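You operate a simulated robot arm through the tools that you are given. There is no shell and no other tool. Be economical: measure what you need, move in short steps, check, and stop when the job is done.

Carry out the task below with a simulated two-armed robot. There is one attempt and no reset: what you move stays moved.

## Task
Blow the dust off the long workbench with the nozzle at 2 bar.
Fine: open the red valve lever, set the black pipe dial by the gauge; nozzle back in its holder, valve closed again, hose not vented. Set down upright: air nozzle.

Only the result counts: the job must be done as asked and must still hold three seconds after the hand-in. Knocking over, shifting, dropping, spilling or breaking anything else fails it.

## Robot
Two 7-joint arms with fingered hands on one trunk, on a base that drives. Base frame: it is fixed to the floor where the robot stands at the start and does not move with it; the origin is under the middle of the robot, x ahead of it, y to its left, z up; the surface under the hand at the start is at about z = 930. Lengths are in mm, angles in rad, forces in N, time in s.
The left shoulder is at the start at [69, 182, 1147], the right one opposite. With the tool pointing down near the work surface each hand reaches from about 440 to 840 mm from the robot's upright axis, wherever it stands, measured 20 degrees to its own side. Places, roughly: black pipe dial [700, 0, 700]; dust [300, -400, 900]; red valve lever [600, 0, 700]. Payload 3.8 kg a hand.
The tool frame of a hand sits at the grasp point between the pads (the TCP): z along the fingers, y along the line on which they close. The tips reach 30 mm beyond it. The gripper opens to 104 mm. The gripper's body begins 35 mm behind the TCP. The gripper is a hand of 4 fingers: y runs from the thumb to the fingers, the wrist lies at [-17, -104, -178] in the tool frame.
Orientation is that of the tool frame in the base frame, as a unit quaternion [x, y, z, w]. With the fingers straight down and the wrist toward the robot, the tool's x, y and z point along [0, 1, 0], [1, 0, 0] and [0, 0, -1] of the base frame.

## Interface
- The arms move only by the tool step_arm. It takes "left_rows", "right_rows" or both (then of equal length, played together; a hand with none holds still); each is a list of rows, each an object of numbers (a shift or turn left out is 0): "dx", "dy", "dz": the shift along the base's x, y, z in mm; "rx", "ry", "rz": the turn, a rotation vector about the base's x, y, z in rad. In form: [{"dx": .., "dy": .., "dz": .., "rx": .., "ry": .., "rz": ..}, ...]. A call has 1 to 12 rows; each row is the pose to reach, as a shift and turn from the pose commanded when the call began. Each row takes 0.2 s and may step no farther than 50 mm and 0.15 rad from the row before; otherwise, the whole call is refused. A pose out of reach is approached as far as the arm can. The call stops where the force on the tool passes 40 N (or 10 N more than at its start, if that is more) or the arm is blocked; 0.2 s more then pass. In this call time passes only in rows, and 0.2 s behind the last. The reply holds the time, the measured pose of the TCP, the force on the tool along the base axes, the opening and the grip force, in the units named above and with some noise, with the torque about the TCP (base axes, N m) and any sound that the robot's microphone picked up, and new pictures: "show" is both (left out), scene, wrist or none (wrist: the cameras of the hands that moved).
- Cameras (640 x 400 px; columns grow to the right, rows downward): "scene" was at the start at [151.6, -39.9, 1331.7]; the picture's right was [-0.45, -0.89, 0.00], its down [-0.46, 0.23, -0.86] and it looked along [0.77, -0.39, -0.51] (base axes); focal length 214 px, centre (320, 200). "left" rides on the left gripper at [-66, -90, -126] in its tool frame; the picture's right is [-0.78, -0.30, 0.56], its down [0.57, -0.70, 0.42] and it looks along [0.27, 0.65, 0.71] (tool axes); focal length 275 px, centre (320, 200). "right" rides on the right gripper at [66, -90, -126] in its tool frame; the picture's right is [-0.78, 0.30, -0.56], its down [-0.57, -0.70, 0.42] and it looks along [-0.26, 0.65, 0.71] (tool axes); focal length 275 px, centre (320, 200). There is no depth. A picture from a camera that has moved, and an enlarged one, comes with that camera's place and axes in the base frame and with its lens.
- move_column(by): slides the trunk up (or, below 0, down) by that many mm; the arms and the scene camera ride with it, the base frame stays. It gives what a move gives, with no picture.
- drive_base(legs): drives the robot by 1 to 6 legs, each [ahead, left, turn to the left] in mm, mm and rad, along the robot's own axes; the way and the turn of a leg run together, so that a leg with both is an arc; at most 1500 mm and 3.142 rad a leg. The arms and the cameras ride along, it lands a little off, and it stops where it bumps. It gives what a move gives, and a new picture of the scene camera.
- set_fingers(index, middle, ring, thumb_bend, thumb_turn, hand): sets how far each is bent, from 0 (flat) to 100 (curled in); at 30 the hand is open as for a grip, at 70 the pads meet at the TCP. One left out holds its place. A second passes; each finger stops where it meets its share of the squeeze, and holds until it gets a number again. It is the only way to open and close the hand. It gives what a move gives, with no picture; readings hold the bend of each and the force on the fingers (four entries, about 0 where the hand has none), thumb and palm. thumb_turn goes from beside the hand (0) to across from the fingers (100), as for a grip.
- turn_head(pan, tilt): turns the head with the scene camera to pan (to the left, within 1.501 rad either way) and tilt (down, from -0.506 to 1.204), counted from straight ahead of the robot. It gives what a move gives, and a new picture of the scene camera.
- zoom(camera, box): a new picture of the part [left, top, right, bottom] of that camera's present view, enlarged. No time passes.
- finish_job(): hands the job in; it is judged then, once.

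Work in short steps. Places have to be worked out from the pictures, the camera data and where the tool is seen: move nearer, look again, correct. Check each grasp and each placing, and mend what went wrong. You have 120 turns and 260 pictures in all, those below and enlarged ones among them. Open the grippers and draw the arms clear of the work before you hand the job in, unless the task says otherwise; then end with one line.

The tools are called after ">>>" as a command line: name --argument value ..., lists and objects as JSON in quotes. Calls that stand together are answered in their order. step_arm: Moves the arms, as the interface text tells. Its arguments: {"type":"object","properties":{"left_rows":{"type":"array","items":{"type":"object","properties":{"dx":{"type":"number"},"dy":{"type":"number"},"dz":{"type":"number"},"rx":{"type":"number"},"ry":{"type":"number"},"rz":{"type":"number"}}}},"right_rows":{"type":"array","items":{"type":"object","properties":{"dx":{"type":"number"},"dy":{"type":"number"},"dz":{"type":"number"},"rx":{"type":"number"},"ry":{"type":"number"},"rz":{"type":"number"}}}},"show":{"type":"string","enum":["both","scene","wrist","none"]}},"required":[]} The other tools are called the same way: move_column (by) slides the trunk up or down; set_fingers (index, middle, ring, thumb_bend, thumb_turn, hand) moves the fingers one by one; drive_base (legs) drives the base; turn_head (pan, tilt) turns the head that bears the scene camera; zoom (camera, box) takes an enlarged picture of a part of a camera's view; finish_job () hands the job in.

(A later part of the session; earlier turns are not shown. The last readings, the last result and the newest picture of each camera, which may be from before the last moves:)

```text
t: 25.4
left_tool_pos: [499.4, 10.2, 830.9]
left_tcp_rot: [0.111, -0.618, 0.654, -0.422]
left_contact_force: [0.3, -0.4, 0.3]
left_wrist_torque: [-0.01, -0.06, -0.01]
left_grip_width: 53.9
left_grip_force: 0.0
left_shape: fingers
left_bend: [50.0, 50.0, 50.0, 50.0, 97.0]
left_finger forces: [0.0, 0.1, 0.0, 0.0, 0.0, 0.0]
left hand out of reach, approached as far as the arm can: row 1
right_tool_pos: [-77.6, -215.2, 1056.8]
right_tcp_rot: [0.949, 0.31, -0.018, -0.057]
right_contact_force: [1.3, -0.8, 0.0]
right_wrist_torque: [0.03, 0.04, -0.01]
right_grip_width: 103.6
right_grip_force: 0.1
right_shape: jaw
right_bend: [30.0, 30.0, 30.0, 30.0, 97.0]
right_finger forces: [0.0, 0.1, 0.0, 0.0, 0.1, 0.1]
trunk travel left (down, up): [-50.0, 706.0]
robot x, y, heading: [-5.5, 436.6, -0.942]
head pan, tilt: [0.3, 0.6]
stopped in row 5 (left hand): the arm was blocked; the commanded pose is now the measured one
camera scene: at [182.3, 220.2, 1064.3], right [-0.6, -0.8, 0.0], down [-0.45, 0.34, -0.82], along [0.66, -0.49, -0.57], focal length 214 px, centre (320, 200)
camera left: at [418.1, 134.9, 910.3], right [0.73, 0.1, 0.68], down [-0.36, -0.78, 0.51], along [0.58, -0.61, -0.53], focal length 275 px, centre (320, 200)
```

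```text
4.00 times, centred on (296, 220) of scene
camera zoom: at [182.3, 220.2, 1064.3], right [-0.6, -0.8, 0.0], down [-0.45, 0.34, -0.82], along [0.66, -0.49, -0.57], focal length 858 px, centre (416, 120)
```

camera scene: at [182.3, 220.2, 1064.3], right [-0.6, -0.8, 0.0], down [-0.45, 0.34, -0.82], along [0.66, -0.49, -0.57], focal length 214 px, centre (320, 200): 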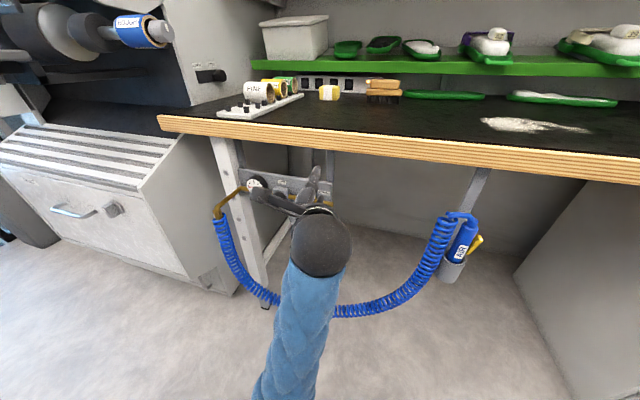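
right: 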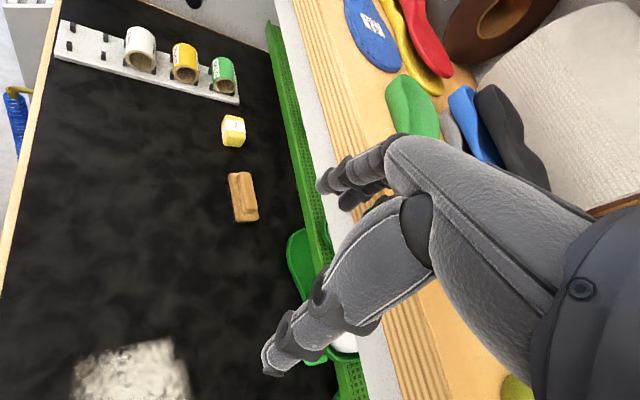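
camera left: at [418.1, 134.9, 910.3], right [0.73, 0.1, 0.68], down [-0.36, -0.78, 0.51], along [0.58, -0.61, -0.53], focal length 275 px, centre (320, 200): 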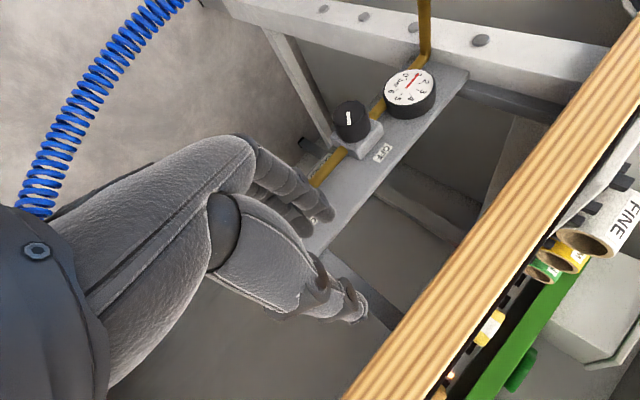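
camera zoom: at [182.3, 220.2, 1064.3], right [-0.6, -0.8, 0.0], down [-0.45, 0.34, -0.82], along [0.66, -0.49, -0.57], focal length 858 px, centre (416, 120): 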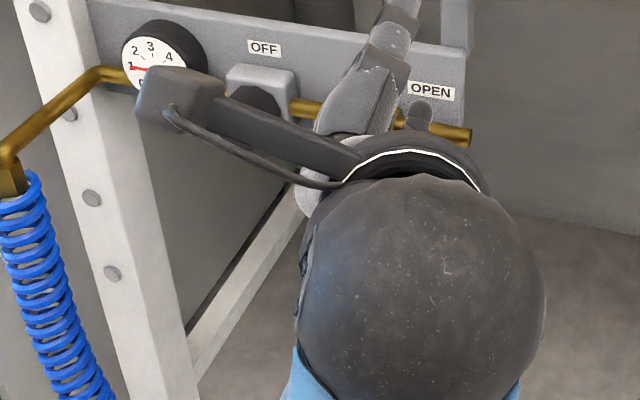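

The arm is near a limit in that roll; I bring it to a milder roll in front of the dial with the fingers opened a bit more.

>>> step_arm --left_rows '[{"dx": 20, "dy": 11, "dz": -19, "rx": 0.095, "ry": -0.062, "rz": -0.007}, {"dx": 39, "dy": 23, "dz": -38, "rx": 0.19, "ry": -0.123, "rz": -0.015}, {"dx": 59, "dy": 34, "dz": -57, "rx": 0.285, "ry": -0.185, "rz": -0.022}, {"dx": 79, "dy": 46, "dz": -76, "rx": 0.38, "ry": -0.247, "rz": -0.03}, {"dx": 98, "dy": 57, "dz": -96, "rx": 0.475, "ry": -0.31, "rz": -0.037}, {"dx": 118, "dy": 69, "dz": -115, "rx": 0.57, "ry": -0.37, "rz": -0.044}]' --show "none"

>>> set_fingers --hand "left" --index 40 --middle 40 --ring 40 --thumb_bend 40

>>> zoom --camera "scene" --box '[208, 160, 352, 270]'

>>> zoom --camera "left" --box '[0, 0, 640, 400]'

```text
t: 27.0
left_tool_pos: [645.7, 86.0, 763.1]
left_tcp_rot: [0.163, 0.654, -0.461, 0.577]
left_contact_force: [-0.2, 1.2, -0.6]
left_wrist_torque: [0.0, -0.01, -0.01]
left_grip_width: 54.2
left_grip_force: 0.0
left_shape: fingers
left_bend: [50.0, 50.0, 50.0, 50.0, 97.0]
left_finger forces: [0.1, 0.0, 0.0, 0.1, 0.0, 0.0]
right_tool_pos: [-77.7, -214.0, 1057.1]
right_tcp_rot: [0.949, 0.31, -0.019, -0.057]
right_contact_force: [0.2, 0.2, 0.0]
right_wrist_torque: [0.0, 0.02, 0.02]
right_grip_width: 103.8
right_grip_force: 0.1
right_shape: jaw
right_bend: [30.0, 30.0, 30.0, 30.0, 97.0]
right_finger forces: [0.0, 0.1, 0.0, 0.0, 0.0, 0.1]
trunk travel left (down, up): [-50.0, 706.0]
robot x, y, heading: [-10.3, 439.5, -0.941]
head pan, tilt: [0.3, 0.6]
stopped in row 6 (left hand): the arm was blocked; the commanded pose is now the measured one
```

```text
t: 28.0
left_tool_pos: [647.1, 86.4, 763.9]
left_tcp_rot: [0.163, 0.654, -0.462, 0.576]
left_contact_force: [-0.2, 0.4, 0.0]
left_wrist_torque: [-0.02, 0.02, 0.01]
left_grip_width: 78.7
left_grip_force: 0.0
left_shape: fingers
left_bend: [40.0, 40.0, 40.0, 40.0, 97.0]
left_finger forces: [0.0, 0.0, 0.1, 0.0, 0.0, 0.0]
right_tool_pos: [-77.5, -215.2, 1056.9]
right_tcp_rot: [0.949, 0.31, -0.018, -0.056]
right_contact_force: [-0.4, -0.7, 0.3]
right_wrist_torque: [0.0, -0.03, -0.02]
right_grip_width: 103.9
right_grip_force: 0.0
right_shape: jaw
right_bend: [30.0, 30.0, 30.0, 30.0, 97.0]
right_finger forces: [0.0, 0.1, 0.0, 0.0, 0.0, 0.0]
trunk travel left (down, up): [-50.0, 706.0]
robot x, y, heading: [-9.5, 437.5, -0.941]
head pan, tilt: [0.3, 0.6]
```

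```text
3.64 times, centred on (280, 215) of scene
camera zoom: at [182.0, 220.5, 1064.4], right [-0.6, -0.8, 0.0], down [-0.45, 0.34, -0.82], along [0.66, -0.49, -0.57], focal length 780 px, centre (466, 146)
```

zoom: 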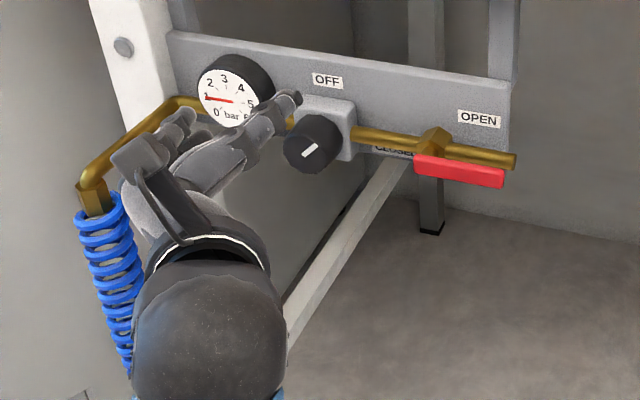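

```text
1.00 times, centred on (320, 200) of left (not enlarged: the box is as wide or as high as the picture)
camera zoom: at [522.8, 160.0, 849.8], right [0.33, -0.35, 0.88], down [-0.43, -0.88, -0.19], along [0.84, -0.31, -0.44], focal length 275 px, centre (320, 200)
```

zoom: 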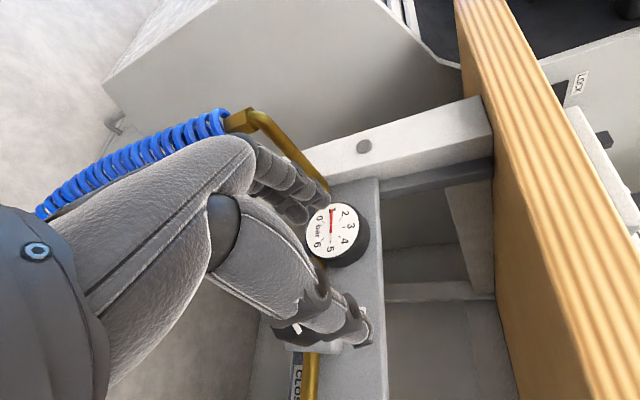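

Lever is fully at OPEN; gauge reads 1 bar. The dial centre is at ≈ s 541, z 715; I move the hand in front of it.

>>> step_arm --left_rows '[{"dx": -11, "dy": -12, "dz": -24}, {"dx": -21, "dy": -25, "dz": -48}]' --show "wrist"

>>> zoom --camera "scene" --box '[208, 160, 352, 270]'

```text
t: 28.8
left_tool_pos: [654.5, 67.8, 754.6]
left_tcp_rot: [0.182, 0.62, -0.445, 0.62]
left_contact_force: [0.3, 0.8, 0.1]
left_wrist_torque: [0.0, 0.01, -0.02]
left_grip_width: 79.2
left_grip_force: 0.1
left_shape: fingers
left_bend: [40.0, 40.0, 40.0, 40.0, 97.0]
left_finger forces: [0.1, 0.0, 0.1, 0.0, 0.1, 0.0]
right_tool_pos: [-77.2, -215.1, 1057.3]
right_tcp_rot: [0.949, 0.31, -0.018, -0.056]
right_contact_force: [0.6, 0.3, 0.7]
right_wrist_torque: [-0.02, 0.0, 0.04]
right_grip_width: 103.7
right_grip_force: 0.1
right_shape: jaw
right_bend: [30.0, 30.0, 30.0, 30.0, 97.0]
right_finger forces: [0.0, 0.1, 0.0, 0.1, 0.0, 0.0]
trunk travel left (down, up): [-50.0, 706.0]
robot x, y, heading: [-6.9, 436.4, -0.939]
head pan, tilt: [0.3, 0.6]
stopped in row 2 (left hand): the arm was blocked; the commanded pose is now the measured one
camera left: at [519.1, 139.1, 826.3], right [0.24, -0.34, 0.91], down [-0.38, -0.89, -0.23], along [0.89, -0.29, -0.34], focal length 275 px, centre (320, 200)
```

left: 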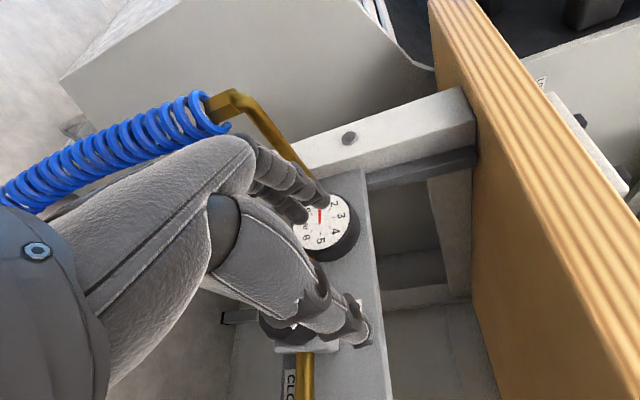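

```text
3.64 times, centred on (280, 215) of scene
camera zoom: at [182.1, 220.5, 1064.4], right [-0.6, -0.8, 0.0], down [-0.45, 0.34, -0.82], along [0.66, -0.49, -0.57], focal length 780 px, centre (466, 146)
```

zoom: 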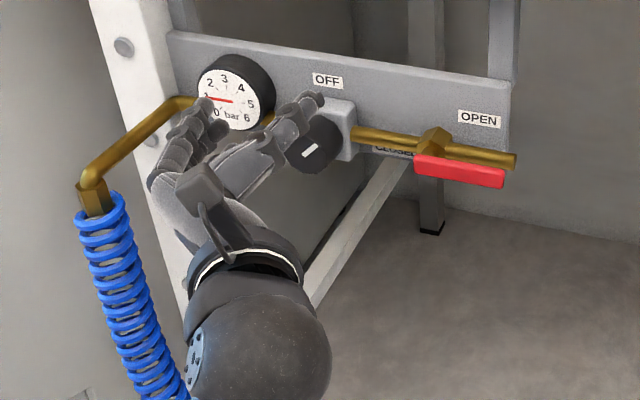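

The arm hits its limits in this roll; I pull back and take the hand to zero roll (as worked at the lever), then approach the dial.

>>> step_arm --left_rows '[{"dx": -20, "dy": 18, "dz": 0, "rx": 0.08, "ry": -0.04}, {"dx": -30, "dy": 15, "dz": -10, "rx": 0.16, "ry": -0.08}, {"dx": -41, "dy": 9, "dz": -20, "rx": 0.24, "ry": -0.125}, {"dx": -41, "dy": 9, "dz": -30, "rx": 0.326, "ry": -0.166}, {"dx": -41, "dy": 9, "dz": -40, "rx": 0.326, "ry": -0.166}]' --show "wrist"

>>> zoom --camera "scene" --box '[208, 160, 352, 270]'

```text
t: 29.7
left_tool_pos: [639.6, 76.7, 813.8]
left_tcp_rot: [0.288, 0.568, -0.336, 0.694]
left_contact_force: [-0.4, 0.7, -0.1]
left_wrist_torque: [0.01, 0.02, 0.0]
left_grip_width: 79.2
left_grip_force: 0.1
left_shape: fingers
left_bend: [40.0, 40.0, 40.0, 40.0, 97.0]
left_finger forces: [0.0, 0.0, 0.1, 0.1, 0.0, 0.1]
right_tool_pos: [-77.2, -214.1, 1056.4]
right_tcp_rot: [0.949, 0.31, -0.018, -0.056]
right_contact_force: [0.2, -0.1, 0.4]
right_wrist_torque: [-0.01, -0.01, -0.03]
right_grip_width: 103.7
right_grip_force: 0.0
right_shape: jaw
right_bend: [30.0, 30.0, 30.0, 30.0, 97.0]
right_finger forces: [0.0, 0.0, 0.0, 0.0, 0.0, 0.0]
trunk travel left (down, up): [-50.0, 706.0]
robot x, y, heading: [-12.2, 438.3, -0.939]
head pan, tilt: [0.3, 0.6]
stopped in row 4 (left hand): the arm was blocked; the commanded pose is now the measured one
camera left: at [486.0, 130.0, 853.3], right [-0.01, -0.51, 0.86], down [-0.23, -0.84, -0.5], along [0.97, -0.2, -0.11], focal length 275 px, centre (320, 200)
```

left: 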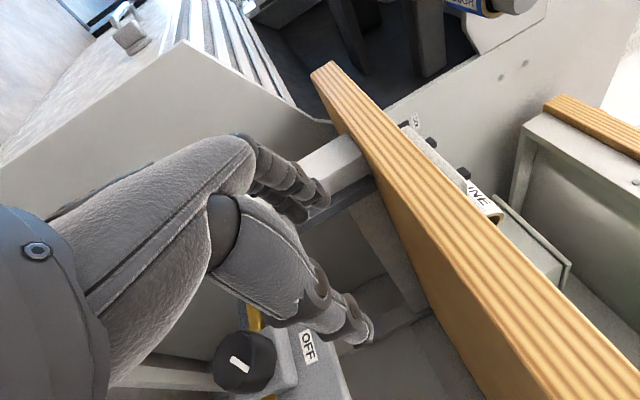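

```text
3.64 times, centred on (280, 215) of scene
camera zoom: at [182.2, 220.6, 1064.3], right [-0.6, -0.8, 0.0], down [-0.45, 0.34, -0.82], along [0.66, -0.49, -0.57], focal length 780 px, centre (466, 146)
```

zoom: 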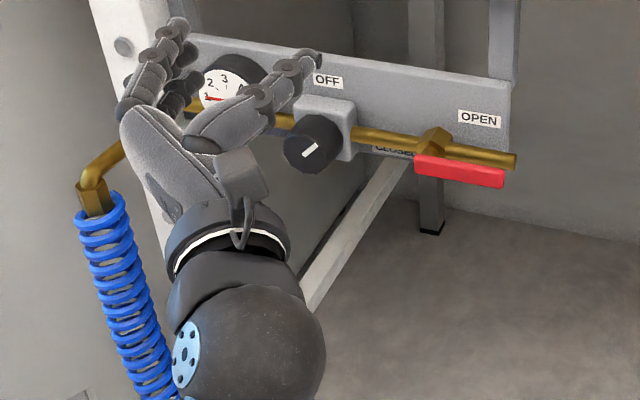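

The IK prefers geometry like at the lever (wrist more inward), so I shift the base 100 mm to the left.

>>> drive_base --legs '[[-30, 100, 0]]'

```text
t: 30.9
left_tool_pos: [703.7, 162.7, 812.1]
left_tcp_rot: [0.288, 0.569, -0.335, 0.694]
left_contact_force: [0.3, 0.1, -0.3]
left_wrist_torque: [-0.01, 0.01, -0.04]
left_grip_width: 79.3
left_grip_force: 0.1
left_shape: fingers
left_bend: [40.0, 40.0, 40.0, 40.0, 97.0]
left_finger forces: [0.0, 0.0, 0.1, 0.0, 0.1, 0.1]
right_tool_pos: [-13.0, -129.3, 1056.2]
right_tcp_rot: [0.948, 0.311, -0.018, -0.057]
right_contact_force: [-0.4, 0.2, -0.2]
right_wrist_torque: [-0.02, -0.02, -0.03]
right_grip_width: 103.7
right_grip_force: 0.1
right_shape: jaw
right_bend: [30.0, 30.0, 30.0, 30.0, 97.0]
right_finger forces: [0.0, 0.0, 0.0, 0.0, 0.0, 0.0]
trunk travel left (down, up): [-50.0, 706.0]
robot x, y, heading: [53.2, 521.7, -0.938]
head pan, tilt: [0.3, 0.6]
camera scene: at [245.3, 305.3, 1064.4], right [-0.6, -0.8, 0.0], down [-0.45, 0.34, -0.82], along [0.66, -0.49, -0.57], focal length 214 px, centre (320, 200)
```

scene: 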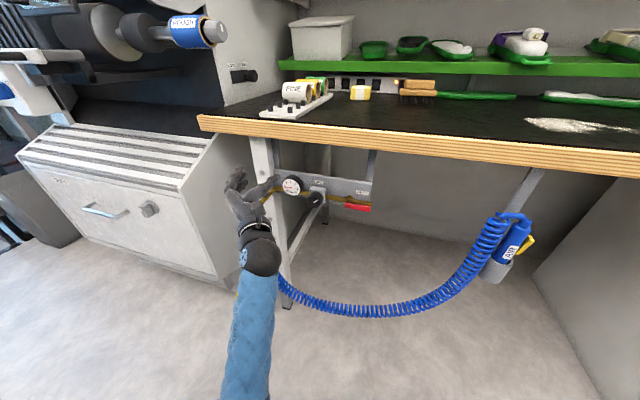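

Now I move to the dial front from this stance.

>>> step_arm --left_rows '[{"dx": -24, "dy": -19, "dz": -5, "rx": 0.04, "ry": 0.03}, {"dx": -48, "dy": -39, "dz": -20, "rx": 0.08, "ry": 0.06}, {"dx": -72, "dy": -58, "dz": -40, "rx": 0.12, "ry": 0.09}, {"dx": -96, "dy": -78, "dz": -60, "rx": 0.144, "ry": 0.12}, {"dx": -96, "dy": -78, "dz": -80, "rx": 0.144, "ry": 0.12}, {"dx": -96, "dy": -78, "dz": -97, "rx": 0.144, "ry": 0.12}]'

>>> zoom --camera "scene" --box '[240, 150, 400, 250]'

```text
t: 31.9
left_tool_pos: [637.3, 86.3, 824.1]
left_tcp_rot: [0.305, 0.575, -0.301, 0.697]
left_contact_force: [-0.1, 0.8, 0.7]
left_wrist_torque: [0.0, -0.01, -0.02]
left_grip_width: 79.5
left_grip_force: 0.1
left_shape: fingers
left_bend: [40.0, 40.0, 40.0, 40.0, 97.0]
left_finger forces: [0.0, 0.0, 0.0, 0.1, 0.1, 0.0]
right_tool_pos: [-12.9, -130.2, 1057.2]
right_tcp_rot: [0.949, 0.311, -0.018, -0.055]
right_contact_force: [-0.1, 1.0, 0.1]
right_wrist_torque: [-0.02, 0.04, -0.02]
right_grip_width: 103.9
right_grip_force: 0.1
right_shape: jaw
right_bend: [30.0, 30.0, 30.0, 30.0, 97.0]
right_finger forces: [0.0, 0.0, 0.0, 0.0, 0.1, 0.0]
trunk travel left (down, up): [-50.0, 706.0]
robot x, y, heading: [52.4, 525.9, -0.939]
head pan, tilt: [0.3, 0.6]
stopped in row 5 (left hand): the arm was blocked; the commanded pose is now the measured one
camera scene: at [245.4, 305.1, 1064.3], right [-0.6, -0.8, 0.0], down [-0.45, 0.34, -0.82], along [0.66, -0.49, -0.57], focal length 214 px, centre (320, 200)
camera left: at [479.6, 130.9, 864.1], right [-0.01, -0.56, 0.83], down [-0.19, -0.81, -0.55], along [0.98, -0.16, -0.1], focal length 275 px, centre (320, 200)
```

scene: 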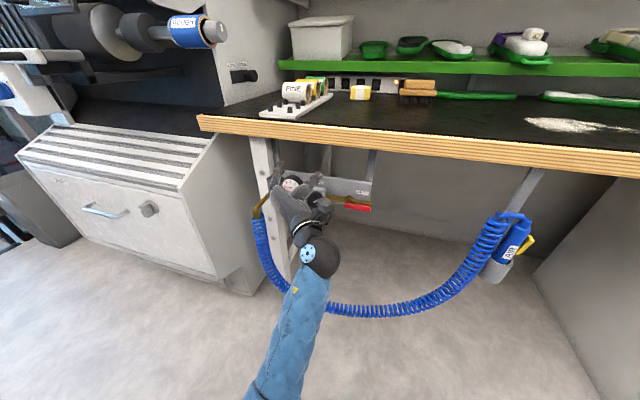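
left: 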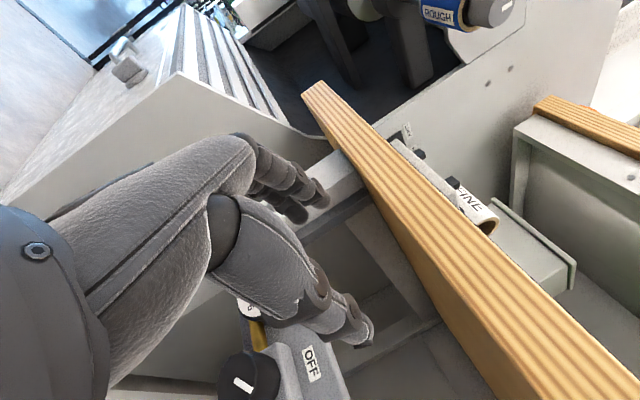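

```text
4.00 times, centred on (320, 200) of scene
camera zoom: at [245.4, 305.1, 1064.3], right [-0.6, -0.8, 0.0], down [-0.45, 0.34, -0.82], along [0.66, -0.49, -0.57], focal length 858 px, centre (320, 200)
```

zoom: 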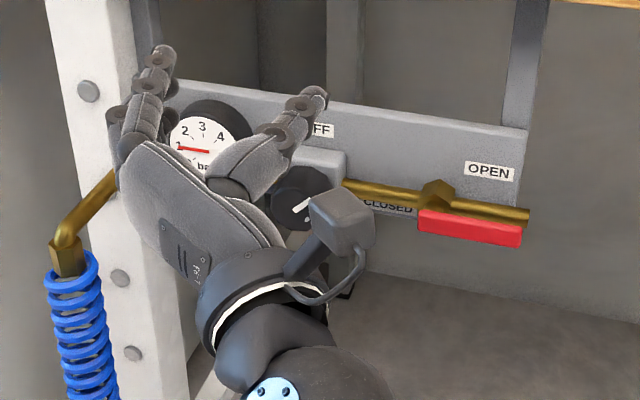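

I test a pure downward move without rotation.

>>> step_arm --left_rows '[{"dz": -20}, {"dz": -45}, {"dz": -70}, {"dz": -95}]' --show "none"

```text
t: 32.9
left_tool_pos: [635.2, 85.6, 724.9]
left_tcp_rot: [0.305, 0.577, -0.304, 0.694]
left_contact_force: [0.3, -0.6, -1.1]
left_wrist_torque: [0.02, -0.04, 0.01]
left_grip_width: 79.2
left_grip_force: 0.1
left_shape: fingers
left_bend: [40.0, 40.0, 40.0, 40.0, 97.0]
left_finger forces: [0.0, 0.0, 0.1, 0.1, 0.0, 0.0]
right_tool_pos: [-13.1, -131.7, 1056.5]
right_tcp_rot: [0.949, 0.31, -0.019, -0.056]
right_contact_force: [0.2, 0.3, 0.7]
right_wrist_torque: [0.01, 0.01, 0.03]
right_grip_width: 103.7
right_grip_force: 0.1
right_shape: jaw
right_bend: [30.0, 30.0, 30.0, 30.0, 97.0]
right_finger forces: [0.1, 0.1, 0.1, 0.0, 0.1, 0.0]
trunk travel left (down, up): [-50.0, 706.0]
robot x, y, heading: [56.6, 526.3, -0.941]
head pan, tilt: [0.3, 0.6]
```

Pure translation works. I shift right to the dial's axis and check alignment before advancing.

>>> step_arm --left_rows '[{"dx": -9, "dy": -6, "dz": -6}, {"dx": -18, "dy": -13, "dz": -12}]' --show "wrist"

>>> zoom --camera "scene" --box '[240, 150, 400, 250]'

```text
t: 33.5
left_tool_pos: [615.8, 72.3, 717.3]
left_tcp_rot: [0.304, 0.577, -0.303, 0.695]
left_contact_force: [-0.3, 0.9, 0.7]
left_wrist_torque: [0.01, 0.04, -0.02]
left_grip_width: 79.2
left_grip_force: 0.0
left_shape: fingers
left_bend: [40.0, 40.0, 40.0, 40.0, 97.0]
left_finger forces: [0.1, 0.1, 0.0, 0.0, 0.0, 0.0]
right_tool_pos: [-12.6, -131.6, 1056.6]
right_tcp_rot: [0.949, 0.311, -0.018, -0.057]
right_contact_force: [0.5, -0.2, -0.3]
right_wrist_torque: [0.0, 0.02, -0.03]
right_grip_width: 103.9
right_grip_force: 0.0
right_shape: jaw
right_bend: [30.0, 30.0, 30.0, 30.0, 97.0]
right_finger forces: [0.0, 0.1, 0.0, 0.0, 0.0, 0.0]
trunk travel left (down, up): [-50.0, 706.0]
robot x, y, heading: [56.3, 525.5, -0.935]
head pan, tilt: [0.3, 0.6]
camera left: at [460.3, 117.9, 757.0], right [0.0, -0.56, 0.83], down [-0.19, -0.81, -0.55], along [0.98, -0.16, -0.11], focal length 275 px, centre (320, 200)
```

left: 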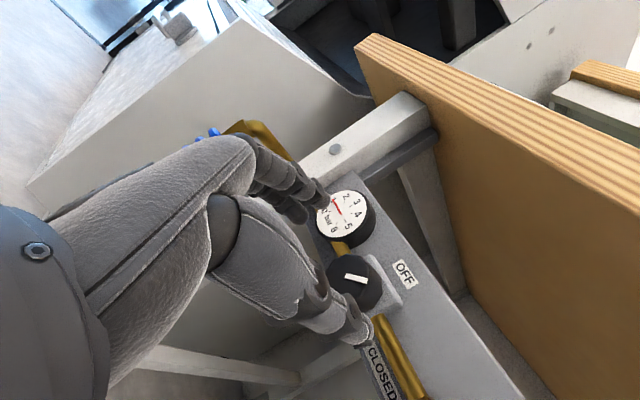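

```text
4.00 times, centred on (320, 200) of scene
camera zoom: at [245.2, 305.0, 1064.3], right [-0.6, -0.8, 0.0], down [-0.45, 0.34, -0.82], along [0.66, -0.49, -0.57], focal length 858 px, centre (320, 200)
```

zoom: 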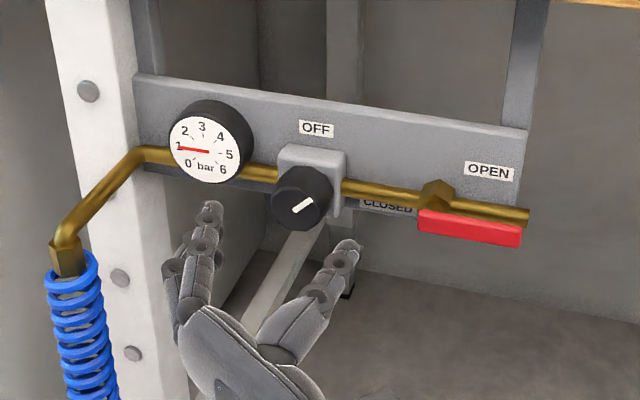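

Aligned with the dial (s≈539, z≈721). Advance 62 mm around it.

>>> step_arm --left_rows '[{"dx": 12, "dy": -17, "dz": 1}, {"dx": 24, "dy": -33, "dz": 2}, {"dx": 37, "dy": -50, "dz": 3}]' --show "wrist"

>>> zoom --camera "scene" --box '[240, 150, 400, 250]'

```text
t: 34.3
left_tool_pos: [653.7, 23.4, 718.4]
left_tcp_rot: [0.305, 0.577, -0.305, 0.694]
left_contact_force: [-0.1, 0.2, -0.2]
left_wrist_torque: [0.0, 0.03, -0.01]
left_grip_width: 79.6
left_grip_force: 0.0
left_shape: fingers
left_bend: [40.0, 40.0, 40.0, 40.0, 97.0]
left_finger forces: [0.0, 0.0, 0.1, 0.1, 0.0, 0.0]
right_tool_pos: [-13.3, -129.1, 1057.2]
right_tcp_rot: [0.949, 0.311, -0.017, -0.057]
right_contact_force: [0.4, 0.1, -1.1]
right_wrist_torque: [0.02, 0.0, 0.03]
right_grip_width: 103.7
right_grip_force: 0.1
right_shape: jaw
right_bend: [30.0, 30.0, 30.0, 30.0, 97.0]
right_finger forces: [0.0, 0.0, 0.0, 0.0, 0.0, 0.1]
trunk travel left (down, up): [-50.0, 706.0]
robot x, y, heading: [56.0, 523.2, -0.933]
head pan, tilt: [0.3, 0.6]
camera left: at [496.5, 67.8, 759.3], right [0.0, -0.56, 0.83], down [-0.2, -0.81, -0.55], along [0.98, -0.16, -0.11], focal length 275 px, centre (320, 200)
```

left: 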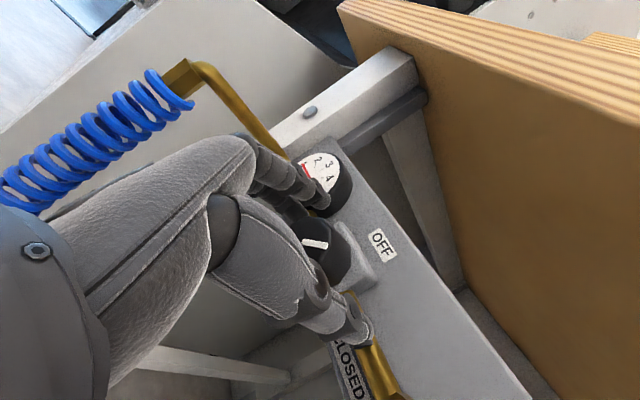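

```text
4.00 times, centred on (320, 200) of scene
camera zoom: at [245.2, 305.0, 1064.3], right [-0.6, -0.8, 0.0], down [-0.45, 0.34, -0.82], along [0.66, -0.49, -0.57], focal length 858 px, centre (320, 200)
```

zoom: 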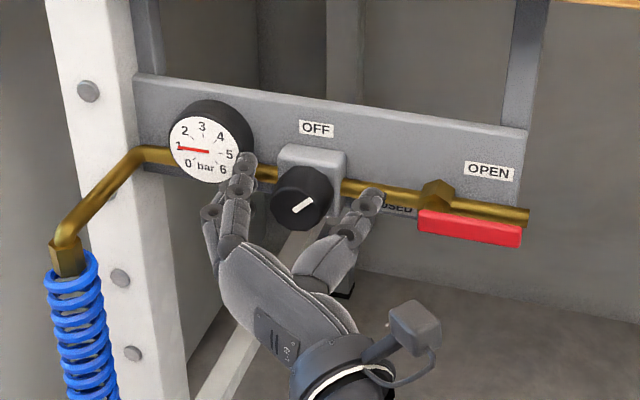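

The dial is between fingers and thumb. Close on it.

>>> set_fingers --hand "left" --index 60 --middle 60 --ring 60 --thumb_bend 60

>>> zoom --camera "scene" --box '[240, 150, 400, 250]'

```text
t: 35.3
left_tool_pos: [654.1, 23.6, 719.0]
left_tcp_rot: [0.303, 0.578, -0.303, 0.695]
left_contact_force: [5.8, 9.2, 0.2]
left_wrist_torque: [0.02, -0.16, 0.38]
left_grip_width: 42.0
left_grip_force: 9.4
left_shape: fingers
left_bend: [55.0, 55.0, 56.0, 55.0, 97.0]
left_finger forces: [4.1, 5.7, 3.9, 0.1, 3.8, 0.0]
right_tool_pos: [-11.9, -131.2, 1057.4]
right_tcp_rot: [0.948, 0.312, -0.019, -0.055]
right_contact_force: [0.0, -0.1, 0.0]
right_wrist_torque: [-0.01, 0.0, -0.02]
right_grip_width: 103.4
right_grip_force: 0.0
right_shape: jaw
right_bend: [30.0, 30.0, 30.0, 30.0, 97.0]
right_finger forces: [0.1, 0.0, 0.0, 0.0, 0.0, 0.0]
trunk travel left (down, up): [-50.0, 706.0]
robot x, y, heading: [51.9, 521.1, -0.939]
head pan, tilt: [0.3, 0.6]
```

```text
4.00 times, centred on (320, 200) of scene
camera zoom: at [245.7, 305.8, 1064.4], right [-0.6, -0.8, 0.0], down [-0.45, 0.34, -0.82], along [0.66, -0.49, -0.57], focal length 858 px, centre (320, 200)
```

zoom: 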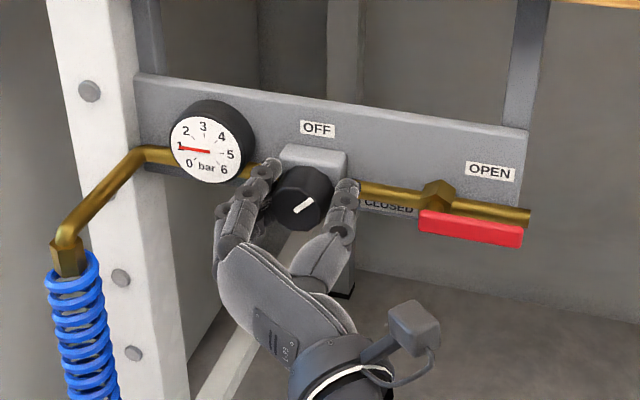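

Gripped (9 N). Turn clockwise 0.3 rad about the dial axis and read the gauge.

>>> step_arm --left_rows '[{"rx": 0.047, "ry": -0.065}, {"rx": 0.094, "ry": -0.129}, {"rx": 0.142, "ry": -0.194}, {"rx": 0.177, "ry": -0.242}]' --show "none"

>>> zoom --camera "scene" --box '[240, 150, 400, 250]'

```text
t: 36.3
left_tool_pos: [653.1, 22.7, 718.4]
left_tcp_rot: [0.398, 0.515, -0.211, 0.729]
left_contact_force: [-0.2, 17.9, -9.8]
left_wrist_torque: [-0.35, 0.38, 0.57]
left_grip_width: 39.7
left_grip_force: 13.6
left_shape: fingers
left_bend: [55.0, 55.0, 59.0, 57.0, 95.0]
left_finger forces: [12.8, 7.8, 0.5, 0.0, 4.9, 0.0]
right_tool_pos: [-12.4, -130.1, 1057.8]
right_tcp_rot: [0.949, 0.311, -0.019, -0.057]
right_contact_force: [-0.6, 0.1, 0.1]
right_wrist_torque: [-0.02, 0.01, -0.01]
right_grip_width: 103.9
right_grip_force: 0.1
right_shape: jaw
right_bend: [30.0, 30.0, 30.0, 30.0, 97.0]
right_finger forces: [0.0, 0.1, 0.0, 0.0, 0.1, 0.0]
trunk travel left (down, up): [-50.0, 706.0]
robot x, y, heading: [57.2, 523.5, -0.936]
head pan, tilt: [0.3, 0.6]
```

```text
4.00 times, centred on (320, 200) of scene
camera zoom: at [245.8, 305.9, 1064.3], right [-0.6, -0.8, 0.0], down [-0.45, 0.34, -0.82], along [0.66, -0.49, -0.57], focal length 858 px, centre (320, 200)
```

zoom: 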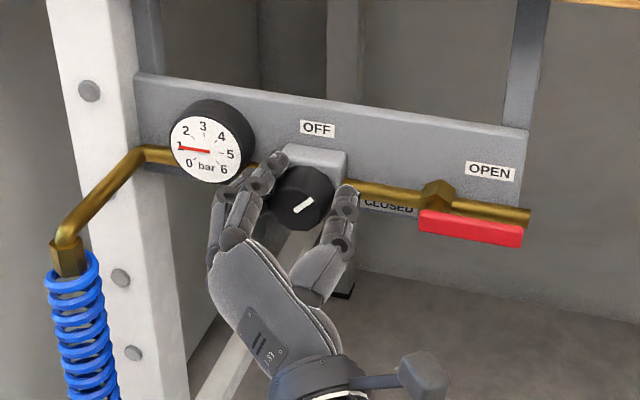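

The dial has not turned yet; the grip slips. I squeeze harder.

>>> set_fingers --hand "left" --index 85 --middle 85 --ring 85 --thumb_bend 85

>>> step_arm --left_rows '[{"rx": 0.047, "ry": -0.065}, {"rx": 0.094, "ry": -0.129}, {"rx": 0.142, "ry": -0.194}, {"rx": 0.177, "ry": -0.242}]' --show "none"

>>> zoom --camera "scene" --box '[240, 150, 400, 250]'

```text
t: 37.3
left_tool_pos: [656.3, 25.4, 719.4]
left_tcp_rot: [0.395, 0.516, -0.212, 0.73]
left_contact_force: [8.8, 21.1, -2.1]
left_wrist_torque: [0.06, -0.07, 0.53]
left_grip_width: 38.1
left_grip_force: 29.2
left_shape: fingers
left_bend: [57.0, 57.0, 63.0, 58.0, 95.0]
left_finger forces: [16.0, 11.8, 13.5, 0.0, 17.0, 0.0]
right_tool_pos: [-12.3, -129.6, 1058.3]
right_tcp_rot: [0.949, 0.311, -0.019, -0.056]
right_contact_force: [0.3, 0.1, 0.6]
right_wrist_torque: [-0.01, 0.0, -0.03]
right_grip_width: 103.5
right_grip_force: 0.1
right_shape: jaw
right_bend: [30.0, 30.0, 30.0, 30.0, 97.0]
right_finger forces: [0.0, 0.1, 0.0, 0.0, 0.1, 0.0]
trunk travel left (down, up): [-50.0, 706.0]
robot x, y, heading: [53.0, 524.8, -0.932]
head pan, tilt: [0.3, 0.6]
```

```text
t: 38.3
left_tool_pos: [657.4, 26.2, 718.8]
left_tcp_rot: [0.48, 0.443, -0.114, 0.749]
left_contact_force: [10.7, 30.8, -11.6]
left_wrist_torque: [-0.44, 0.69, 0.86]
left_grip_width: 33.4
left_grip_force: 33.8
left_shape: fingers
left_bend: [58.0, 57.0, 71.0, 61.0, 89.0]
left_finger forces: [13.1, 29.0, 10.0, 0.0, 16.2, 0.1]
right_tool_pos: [-11.6, -128.4, 1058.7]
right_tcp_rot: [0.948, 0.312, -0.02, -0.056]
right_contact_force: [0.1, 0.4, 0.4]
right_wrist_torque: [-0.03, 0.03, 0.01]
right_grip_width: 103.8
right_grip_force: 0.0
right_shape: jaw
right_bend: [30.0, 30.0, 30.0, 30.0, 97.0]
right_finger forces: [0.1, 0.0, 0.1, 0.0, 0.0, 0.0]
trunk travel left (down, up): [-50.0, 706.0]
robot x, y, heading: [54.1, 526.6, -0.939]
head pan, tilt: [0.3, 0.6]
```

```text
4.00 times, centred on (320, 200) of scene
camera zoom: at [247.0, 306.7, 1064.3], right [-0.6, -0.8, 0.0], down [-0.46, 0.34, -0.82], along [0.66, -0.49, -0.57], focal length 858 px, centre (320, 200)
```

zoom: 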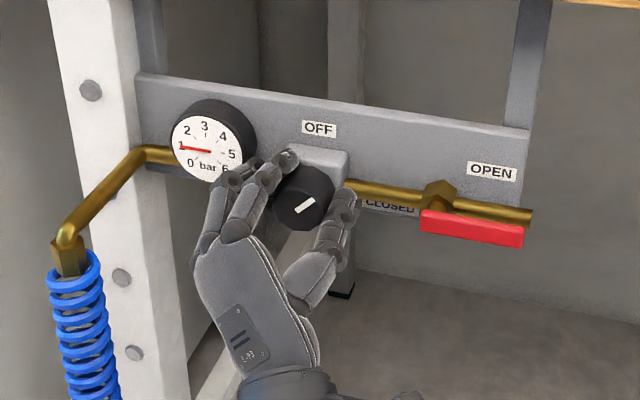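

I check closely whether the marker has moved.

>>> zoom --camera "scene" --box '[280, 170, 344, 210]'

>>> zoom --camera "left" --box '[200, 100, 520, 300]'

```text
10.00 times, centred on (312, 190) of scene
camera zoom: at [247.0, 306.7, 1064.3], right [-0.6, -0.8, 0.0], down [-0.46, 0.34, -0.82], along [0.66, -0.49, -0.57], focal length 2145 px, centre (400, 300)
```

zoom: 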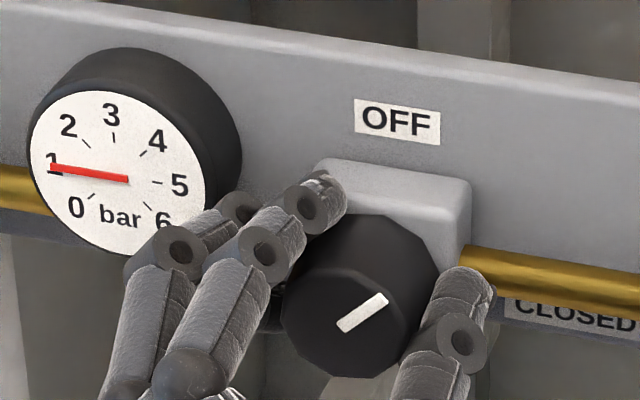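

```text
2.00 times, centred on (360, 200) of left
camera zoom: at [496.5, 66.5, 695.9], right [-0.32, -0.81, 0.5], down [0.15, -0.56, -0.81], along [0.94, -0.19, 0.3], focal length 551 px, centre (240, 200)
```

zoom: 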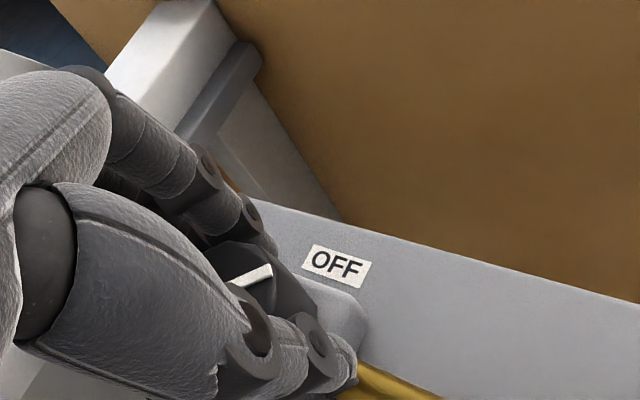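

The hand slipped around the dial. As a test of the turning sense I turn back counter-clockwise with the firm grip.

>>> step_arm --left_rows '[{"rx": -0.047, "ry": 0.065, "dz": 1}, {"rx": -0.094, "ry": 0.129, "dz": 2}, {"rx": -0.142, "ry": 0.194, "dz": 2}, {"rx": -0.189, "ry": 0.258, "dz": 2}, {"rx": -0.236, "ry": 0.323, "dz": 2}]' --show "none"

>>> zoom --camera "scene" --box '[280, 170, 344, 210]'

```text
t: 39.5
left_tool_pos: [652.7, 23.7, 726.8]
left_tcp_rot: [0.364, 0.534, -0.244, 0.723]
left_contact_force: [4.3, 24.8, 9.4]
left_wrist_torque: [0.57, -0.74, 0.65]
left_grip_width: 33.1
left_grip_force: 39.4
left_shape: fingers
left_bend: [60.0, 56.0, 59.0, 60.0, 99.0]
left_finger forces: [25.3, 15.8, 24.2, 0.0, 13.2, 0.1]
right_tool_pos: [-13.6, -128.9, 1059.3]
right_tcp_rot: [0.949, 0.311, -0.018, -0.055]
right_contact_force: [-0.8, 0.9, 0.4]
right_wrist_torque: [-0.01, 0.02, -0.03]
right_grip_width: 103.6
right_grip_force: 0.0
right_shape: jaw
right_bend: [30.0, 30.0, 30.0, 30.0, 97.0]
right_finger forces: [0.0, 0.0, 0.0, 0.0, 0.0, 0.1]
trunk travel left (down, up): [-50.0, 706.0]
robot x, y, heading: [54.6, 524.7, -0.936]
head pan, tilt: [0.3, 0.6]
```

```text
10.00 times, centred on (312, 190) of scene
camera zoom: at [244.7, 307.5, 1065.3], right [-0.6, -0.8, 0.0], down [-0.45, 0.33, -0.83], along [0.66, -0.49, -0.56], focal length 2145 px, centre (400, 300)
```

zoom: 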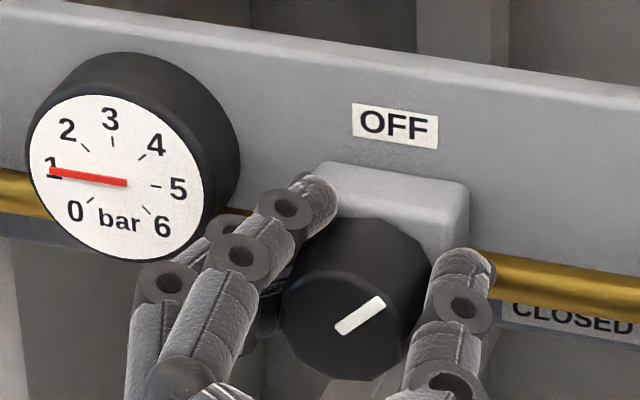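

Fingertips seem to reach past the dial onto the fixed block behind it, so they clamp that. I open, retreat 14 mm, recentre, and regrip.

>>> set_fingers --hand "left" --index 40 --middle 40 --ring 40 --thumb_bend 40 --thumb_turn 97

>>> step_arm --left_rows '[{"dx": -8, "dy": 11, "rx": -0.04, "ry": 0.05}]' --show "wrist"

>>> zoom --camera "scene" --box '[280, 170, 344, 210]'

```text
t: 40.5
left_tool_pos: [652.7, 22.4, 720.7]
left_tcp_rot: [0.369, 0.536, -0.244, 0.719]
left_contact_force: [-0.2, 0.0, 0.6]
left_wrist_torque: [0.0, 0.02, 0.0]
left_grip_width: 79.1
left_grip_force: 0.0
left_shape: fingers
left_bend: [40.0, 40.0, 40.0, 40.0, 96.0]
left_finger forces: [0.0, 0.1, 0.1, 0.1, 0.0, 0.0]
right_tool_pos: [-12.6, -130.1, 1056.8]
right_tcp_rot: [0.949, 0.311, -0.017, -0.056]
right_contact_force: [0.5, 0.6, -0.8]
right_wrist_torque: [-0.01, 0.02, 0.04]
right_grip_width: 104.1
right_grip_force: 0.1
right_shape: jaw
right_bend: [30.0, 30.0, 30.0, 30.0, 97.0]
right_finger forces: [0.1, 0.0, 0.1, 0.1, 0.1, 0.0]
trunk travel left (down, up): [-50.0, 706.0]
robot x, y, heading: [54.1, 518.5, -0.934]
head pan, tilt: [0.3, 0.6]
```

```text
t: 40.9
left_tool_pos: [644.6, 32.6, 721.1]
left_tcp_rot: [0.347, 0.55, -0.263, 0.713]
left_contact_force: [0.5, -0.3, -0.1]
left_wrist_torque: [0.01, -0.01, 0.01]
left_grip_width: 78.8
left_grip_force: 0.1
left_shape: fingers
left_bend: [40.0, 40.0, 40.0, 40.0, 96.0]
left_finger forces: [0.1, 0.1, 0.0, 0.1, 0.1, 0.0]
right_tool_pos: [-13.0, -130.4, 1056.2]
right_tcp_rot: [0.948, 0.311, -0.018, -0.057]
right_contact_force: [0.6, 0.5, 0.0]
right_wrist_torque: [-0.02, -0.01, 0.0]
right_grip_width: 103.7
right_grip_force: 0.0
right_shape: jaw
right_bend: [30.0, 30.0, 30.0, 30.0, 97.0]
right_finger forces: [0.0, 0.1, 0.0, 0.0, 0.0, 0.1]
trunk travel left (down, up): [-50.0, 706.0]
robot x, y, heading: [54.5, 524.9, -0.934]
head pan, tilt: [0.3, 0.6]
camera left: at [484.8, 75.6, 747.2], right [-0.09, -0.63, 0.78], down [-0.13, -0.76, -0.63], along [0.99, -0.16, -0.01], focal length 275 px, centre (320, 200)
```

left: 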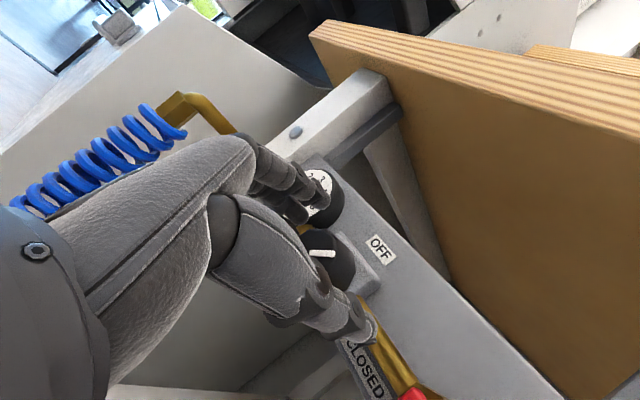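

```text
10.00 times, centred on (312, 190) of scene
camera zoom: at [245.2, 305.0, 1064.4], right [-0.6, -0.8, 0.0], down [-0.45, 0.34, -0.82], along [0.66, -0.49, -0.57], focal length 2145 px, centre (400, 300)
```

zoom: 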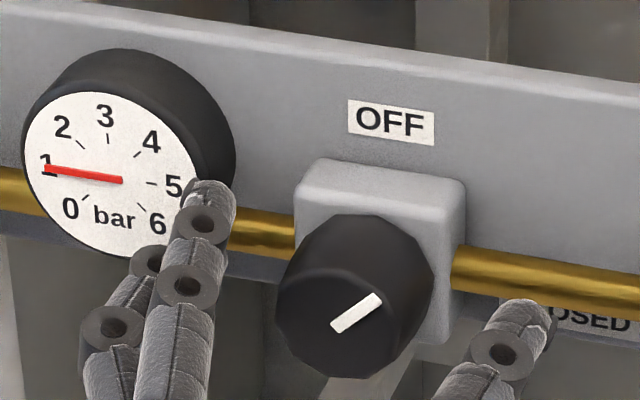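

Opening worked; dial unmoved. I set roll back to ~0 with TCP 14 mm further out, then grip again firmly.

>>> step_arm --left_rows '[{"rx": -0.074, "ry": 0.1}, {"rx": -0.148, "ry": 0.2}]' --show "none"

>>> set_fingers --hand "left" --index 85 --middle 85 --ring 85 --thumb_bend 85

>>> zoom --camera "scene" --box '[280, 170, 344, 210]'

```text
t: 41.5
left_tool_pos: [645.0, 32.5, 721.7]
left_tcp_rot: [0.266, 0.596, -0.337, 0.679]
left_contact_force: [-0.2, -0.5, -0.5]
left_wrist_torque: [0.0, 0.01, -0.04]
left_grip_width: 79.2
left_grip_force: 0.0
left_shape: fingers
left_bend: [40.0, 40.0, 40.0, 40.0, 96.0]
left_finger forces: [0.0, 0.0, 0.0, 0.1, 0.0, 0.1]
right_tool_pos: [-13.6, -131.0, 1056.0]
right_tcp_rot: [0.948, 0.311, -0.019, -0.056]
right_contact_force: [0.5, 0.0, 0.5]
right_wrist_torque: [0.0, -0.01, -0.02]
right_grip_width: 103.5
right_grip_force: 0.0
right_shape: jaw
right_bend: [30.0, 30.0, 30.0, 30.0, 97.0]
right_finger forces: [0.0, 0.0, 0.0, 0.1, 0.0, 0.1]
trunk travel left (down, up): [-50.0, 706.0]
robot x, y, heading: [53.2, 523.0, -0.939]
head pan, tilt: [0.3, 0.6]
```

```text
t: 42.5
left_tool_pos: [647.1, 33.4, 721.6]
left_tcp_rot: [0.265, 0.597, -0.336, 0.679]
left_contact_force: [11.2, 5.9, 1.1]
left_wrist_torque: [0.0, -0.02, 0.27]
left_grip_width: 28.0
left_grip_force: 18.4
left_shape: fingers
left_bend: [60.0, 58.0, 85.0, 61.0, 98.0]
left_finger forces: [11.9, 13.2, 0.0, 0.0, 11.2, 0.0]
right_tool_pos: [-12.0, -130.0, 1058.2]
right_tcp_rot: [0.949, 0.311, -0.018, -0.056]
right_contact_force: [1.0, -0.3, 0.4]
right_wrist_torque: [0.03, -0.01, 0.03]
right_grip_width: 103.6
right_grip_force: 0.1
right_shape: jaw
right_bend: [30.0, 30.0, 30.0, 30.0, 97.0]
right_finger forces: [0.1, 0.1, 0.1, 0.0, 0.0, 0.0]
trunk travel left (down, up): [-50.0, 706.0]
robot x, y, heading: [53.3, 524.3, -0.94]
head pan, tilt: [0.3, 0.6]
```

```text
10.00 times, centred on (312, 190) of scene
camera zoom: at [246.2, 305.6, 1064.3], right [-0.6, -0.8, 0.0], down [-0.45, 0.34, -0.82], along [0.66, -0.49, -0.57], focal length 2145 px, centre (400, 300)
```

zoom: 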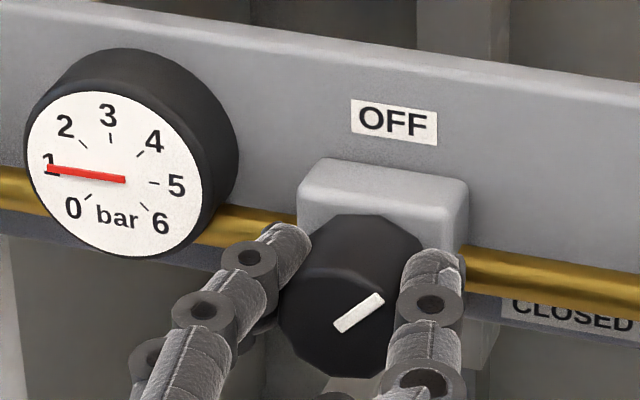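

Index, middle and thumb hold it (ring misses below). Turn clockwise 0.45 rad.

>>> step_arm --left_rows '[{"rx": 0.047, "ry": -0.065}, {"rx": 0.094, "ry": -0.129}, {"rx": 0.142, "ry": -0.194}, {"rx": 0.189, "ry": -0.258}, {"rx": 0.236, "ry": -0.323}, {"rx": 0.266, "ry": -0.363}]' --show "none"

>>> zoom --camera "scene" --box '[280, 170, 344, 210]'

```text
t: 43.9
left_tool_pos: [645.6, 32.5, 719.8]
left_tcp_rot: [0.41, 0.503, -0.202, 0.734]
left_contact_force: [11.0, 3.0, 5.7]
left_wrist_torque: [-0.07, -0.09, 0.23]
left_grip_width: 27.9
left_grip_force: 17.4
left_shape: fingers
left_bend: [60.0, 57.0, 85.0, 62.0, 98.0]
left_finger forces: [10.7, 12.7, 0.1, 0.0, 11.1, 0.0]
right_tool_pos: [-13.4, -130.6, 1057.9]
right_tcp_rot: [0.949, 0.311, -0.018, -0.055]
right_contact_force: [0.6, 0.8, -0.7]
right_wrist_torque: [-0.02, -0.01, -0.02]
right_grip_width: 103.7
right_grip_force: 0.1
right_shape: jaw
right_bend: [30.0, 30.0, 30.0, 30.0, 97.0]
right_finger forces: [0.0, 0.0, 0.0, 0.0, 0.0, 0.1]
trunk travel left (down, up): [-50.0, 706.0]
robot x, y, heading: [59.3, 524.0, -0.938]
head pan, tilt: [0.3, 0.6]
```

```text
10.00 times, centred on (312, 190) of scene
camera zoom: at [245.4, 305.5, 1064.5], right [-0.6, -0.8, 0.0], down [-0.45, 0.34, -0.82], along [0.66, -0.49, -0.57], focal length 2145 px, centre (400, 300)
```

zoom: 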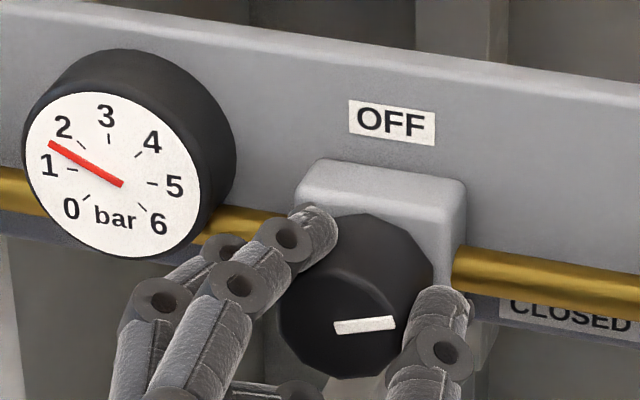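

Now it turns: gauge ≈1.55. Another 0.34 rad clockwise.

>>> step_arm --left_rows '[{"rx": 0.047, "ry": -0.065}, {"rx": 0.094, "ry": -0.129}, {"rx": 0.142, "ry": -0.194}, {"rx": 0.189, "ry": -0.258}, {"rx": 0.201, "ry": -0.274}]' --show "none"

>>> zoom --camera "scene" --box '[280, 170, 344, 210]'

```text
t: 45.1
left_tool_pos: [645.8, 33.6, 720.4]
left_tcp_rot: [0.505, 0.416, -0.092, 0.751]
left_contact_force: [4.8, 1.0, 3.2]
left_wrist_torque: [0.01, 0.0, 0.06]
left_grip_width: 27.7
left_grip_force: 16.4
left_shape: fingers
left_bend: [61.0, 58.0, 85.0, 61.0, 98.0]
left_finger forces: [8.8, 10.7, 0.0, 0.0, 13.3, 0.0]
right_tool_pos: [-14.4, -130.6, 1057.4]
right_tcp_rot: [0.948, 0.312, -0.019, -0.056]
right_contact_force: [0.6, -0.2, 1.2]
right_wrist_torque: [0.03, -0.03, 0.0]
right_grip_width: 103.6
right_grip_force: 0.0
right_shape: jaw
right_bend: [30.0, 30.0, 30.0, 30.0, 97.0]
right_finger forces: [0.0, 0.0, 0.0, 0.1, 0.0, 0.0]
trunk travel left (down, up): [-50.0, 706.0]
robot x, y, heading: [54.8, 522.6, -0.934]
head pan, tilt: [0.3, 0.6]
```

```text
10.00 times, centred on (312, 190) of scene
camera zoom: at [245.3, 305.2, 1064.4], right [-0.6, -0.8, 0.0], down [-0.45, 0.34, -0.82], along [0.66, -0.49, -0.57], focal length 2145 px, centre (400, 300)
```

zoom: 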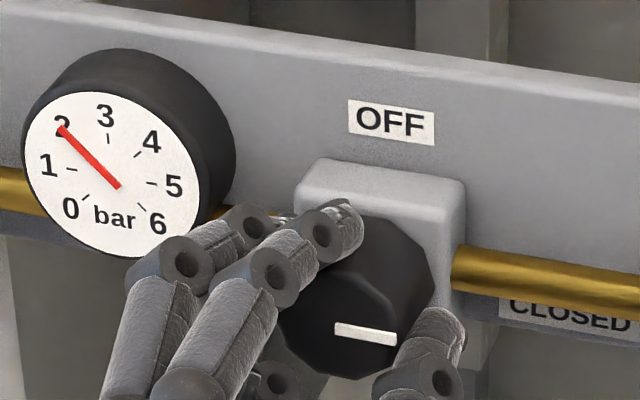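

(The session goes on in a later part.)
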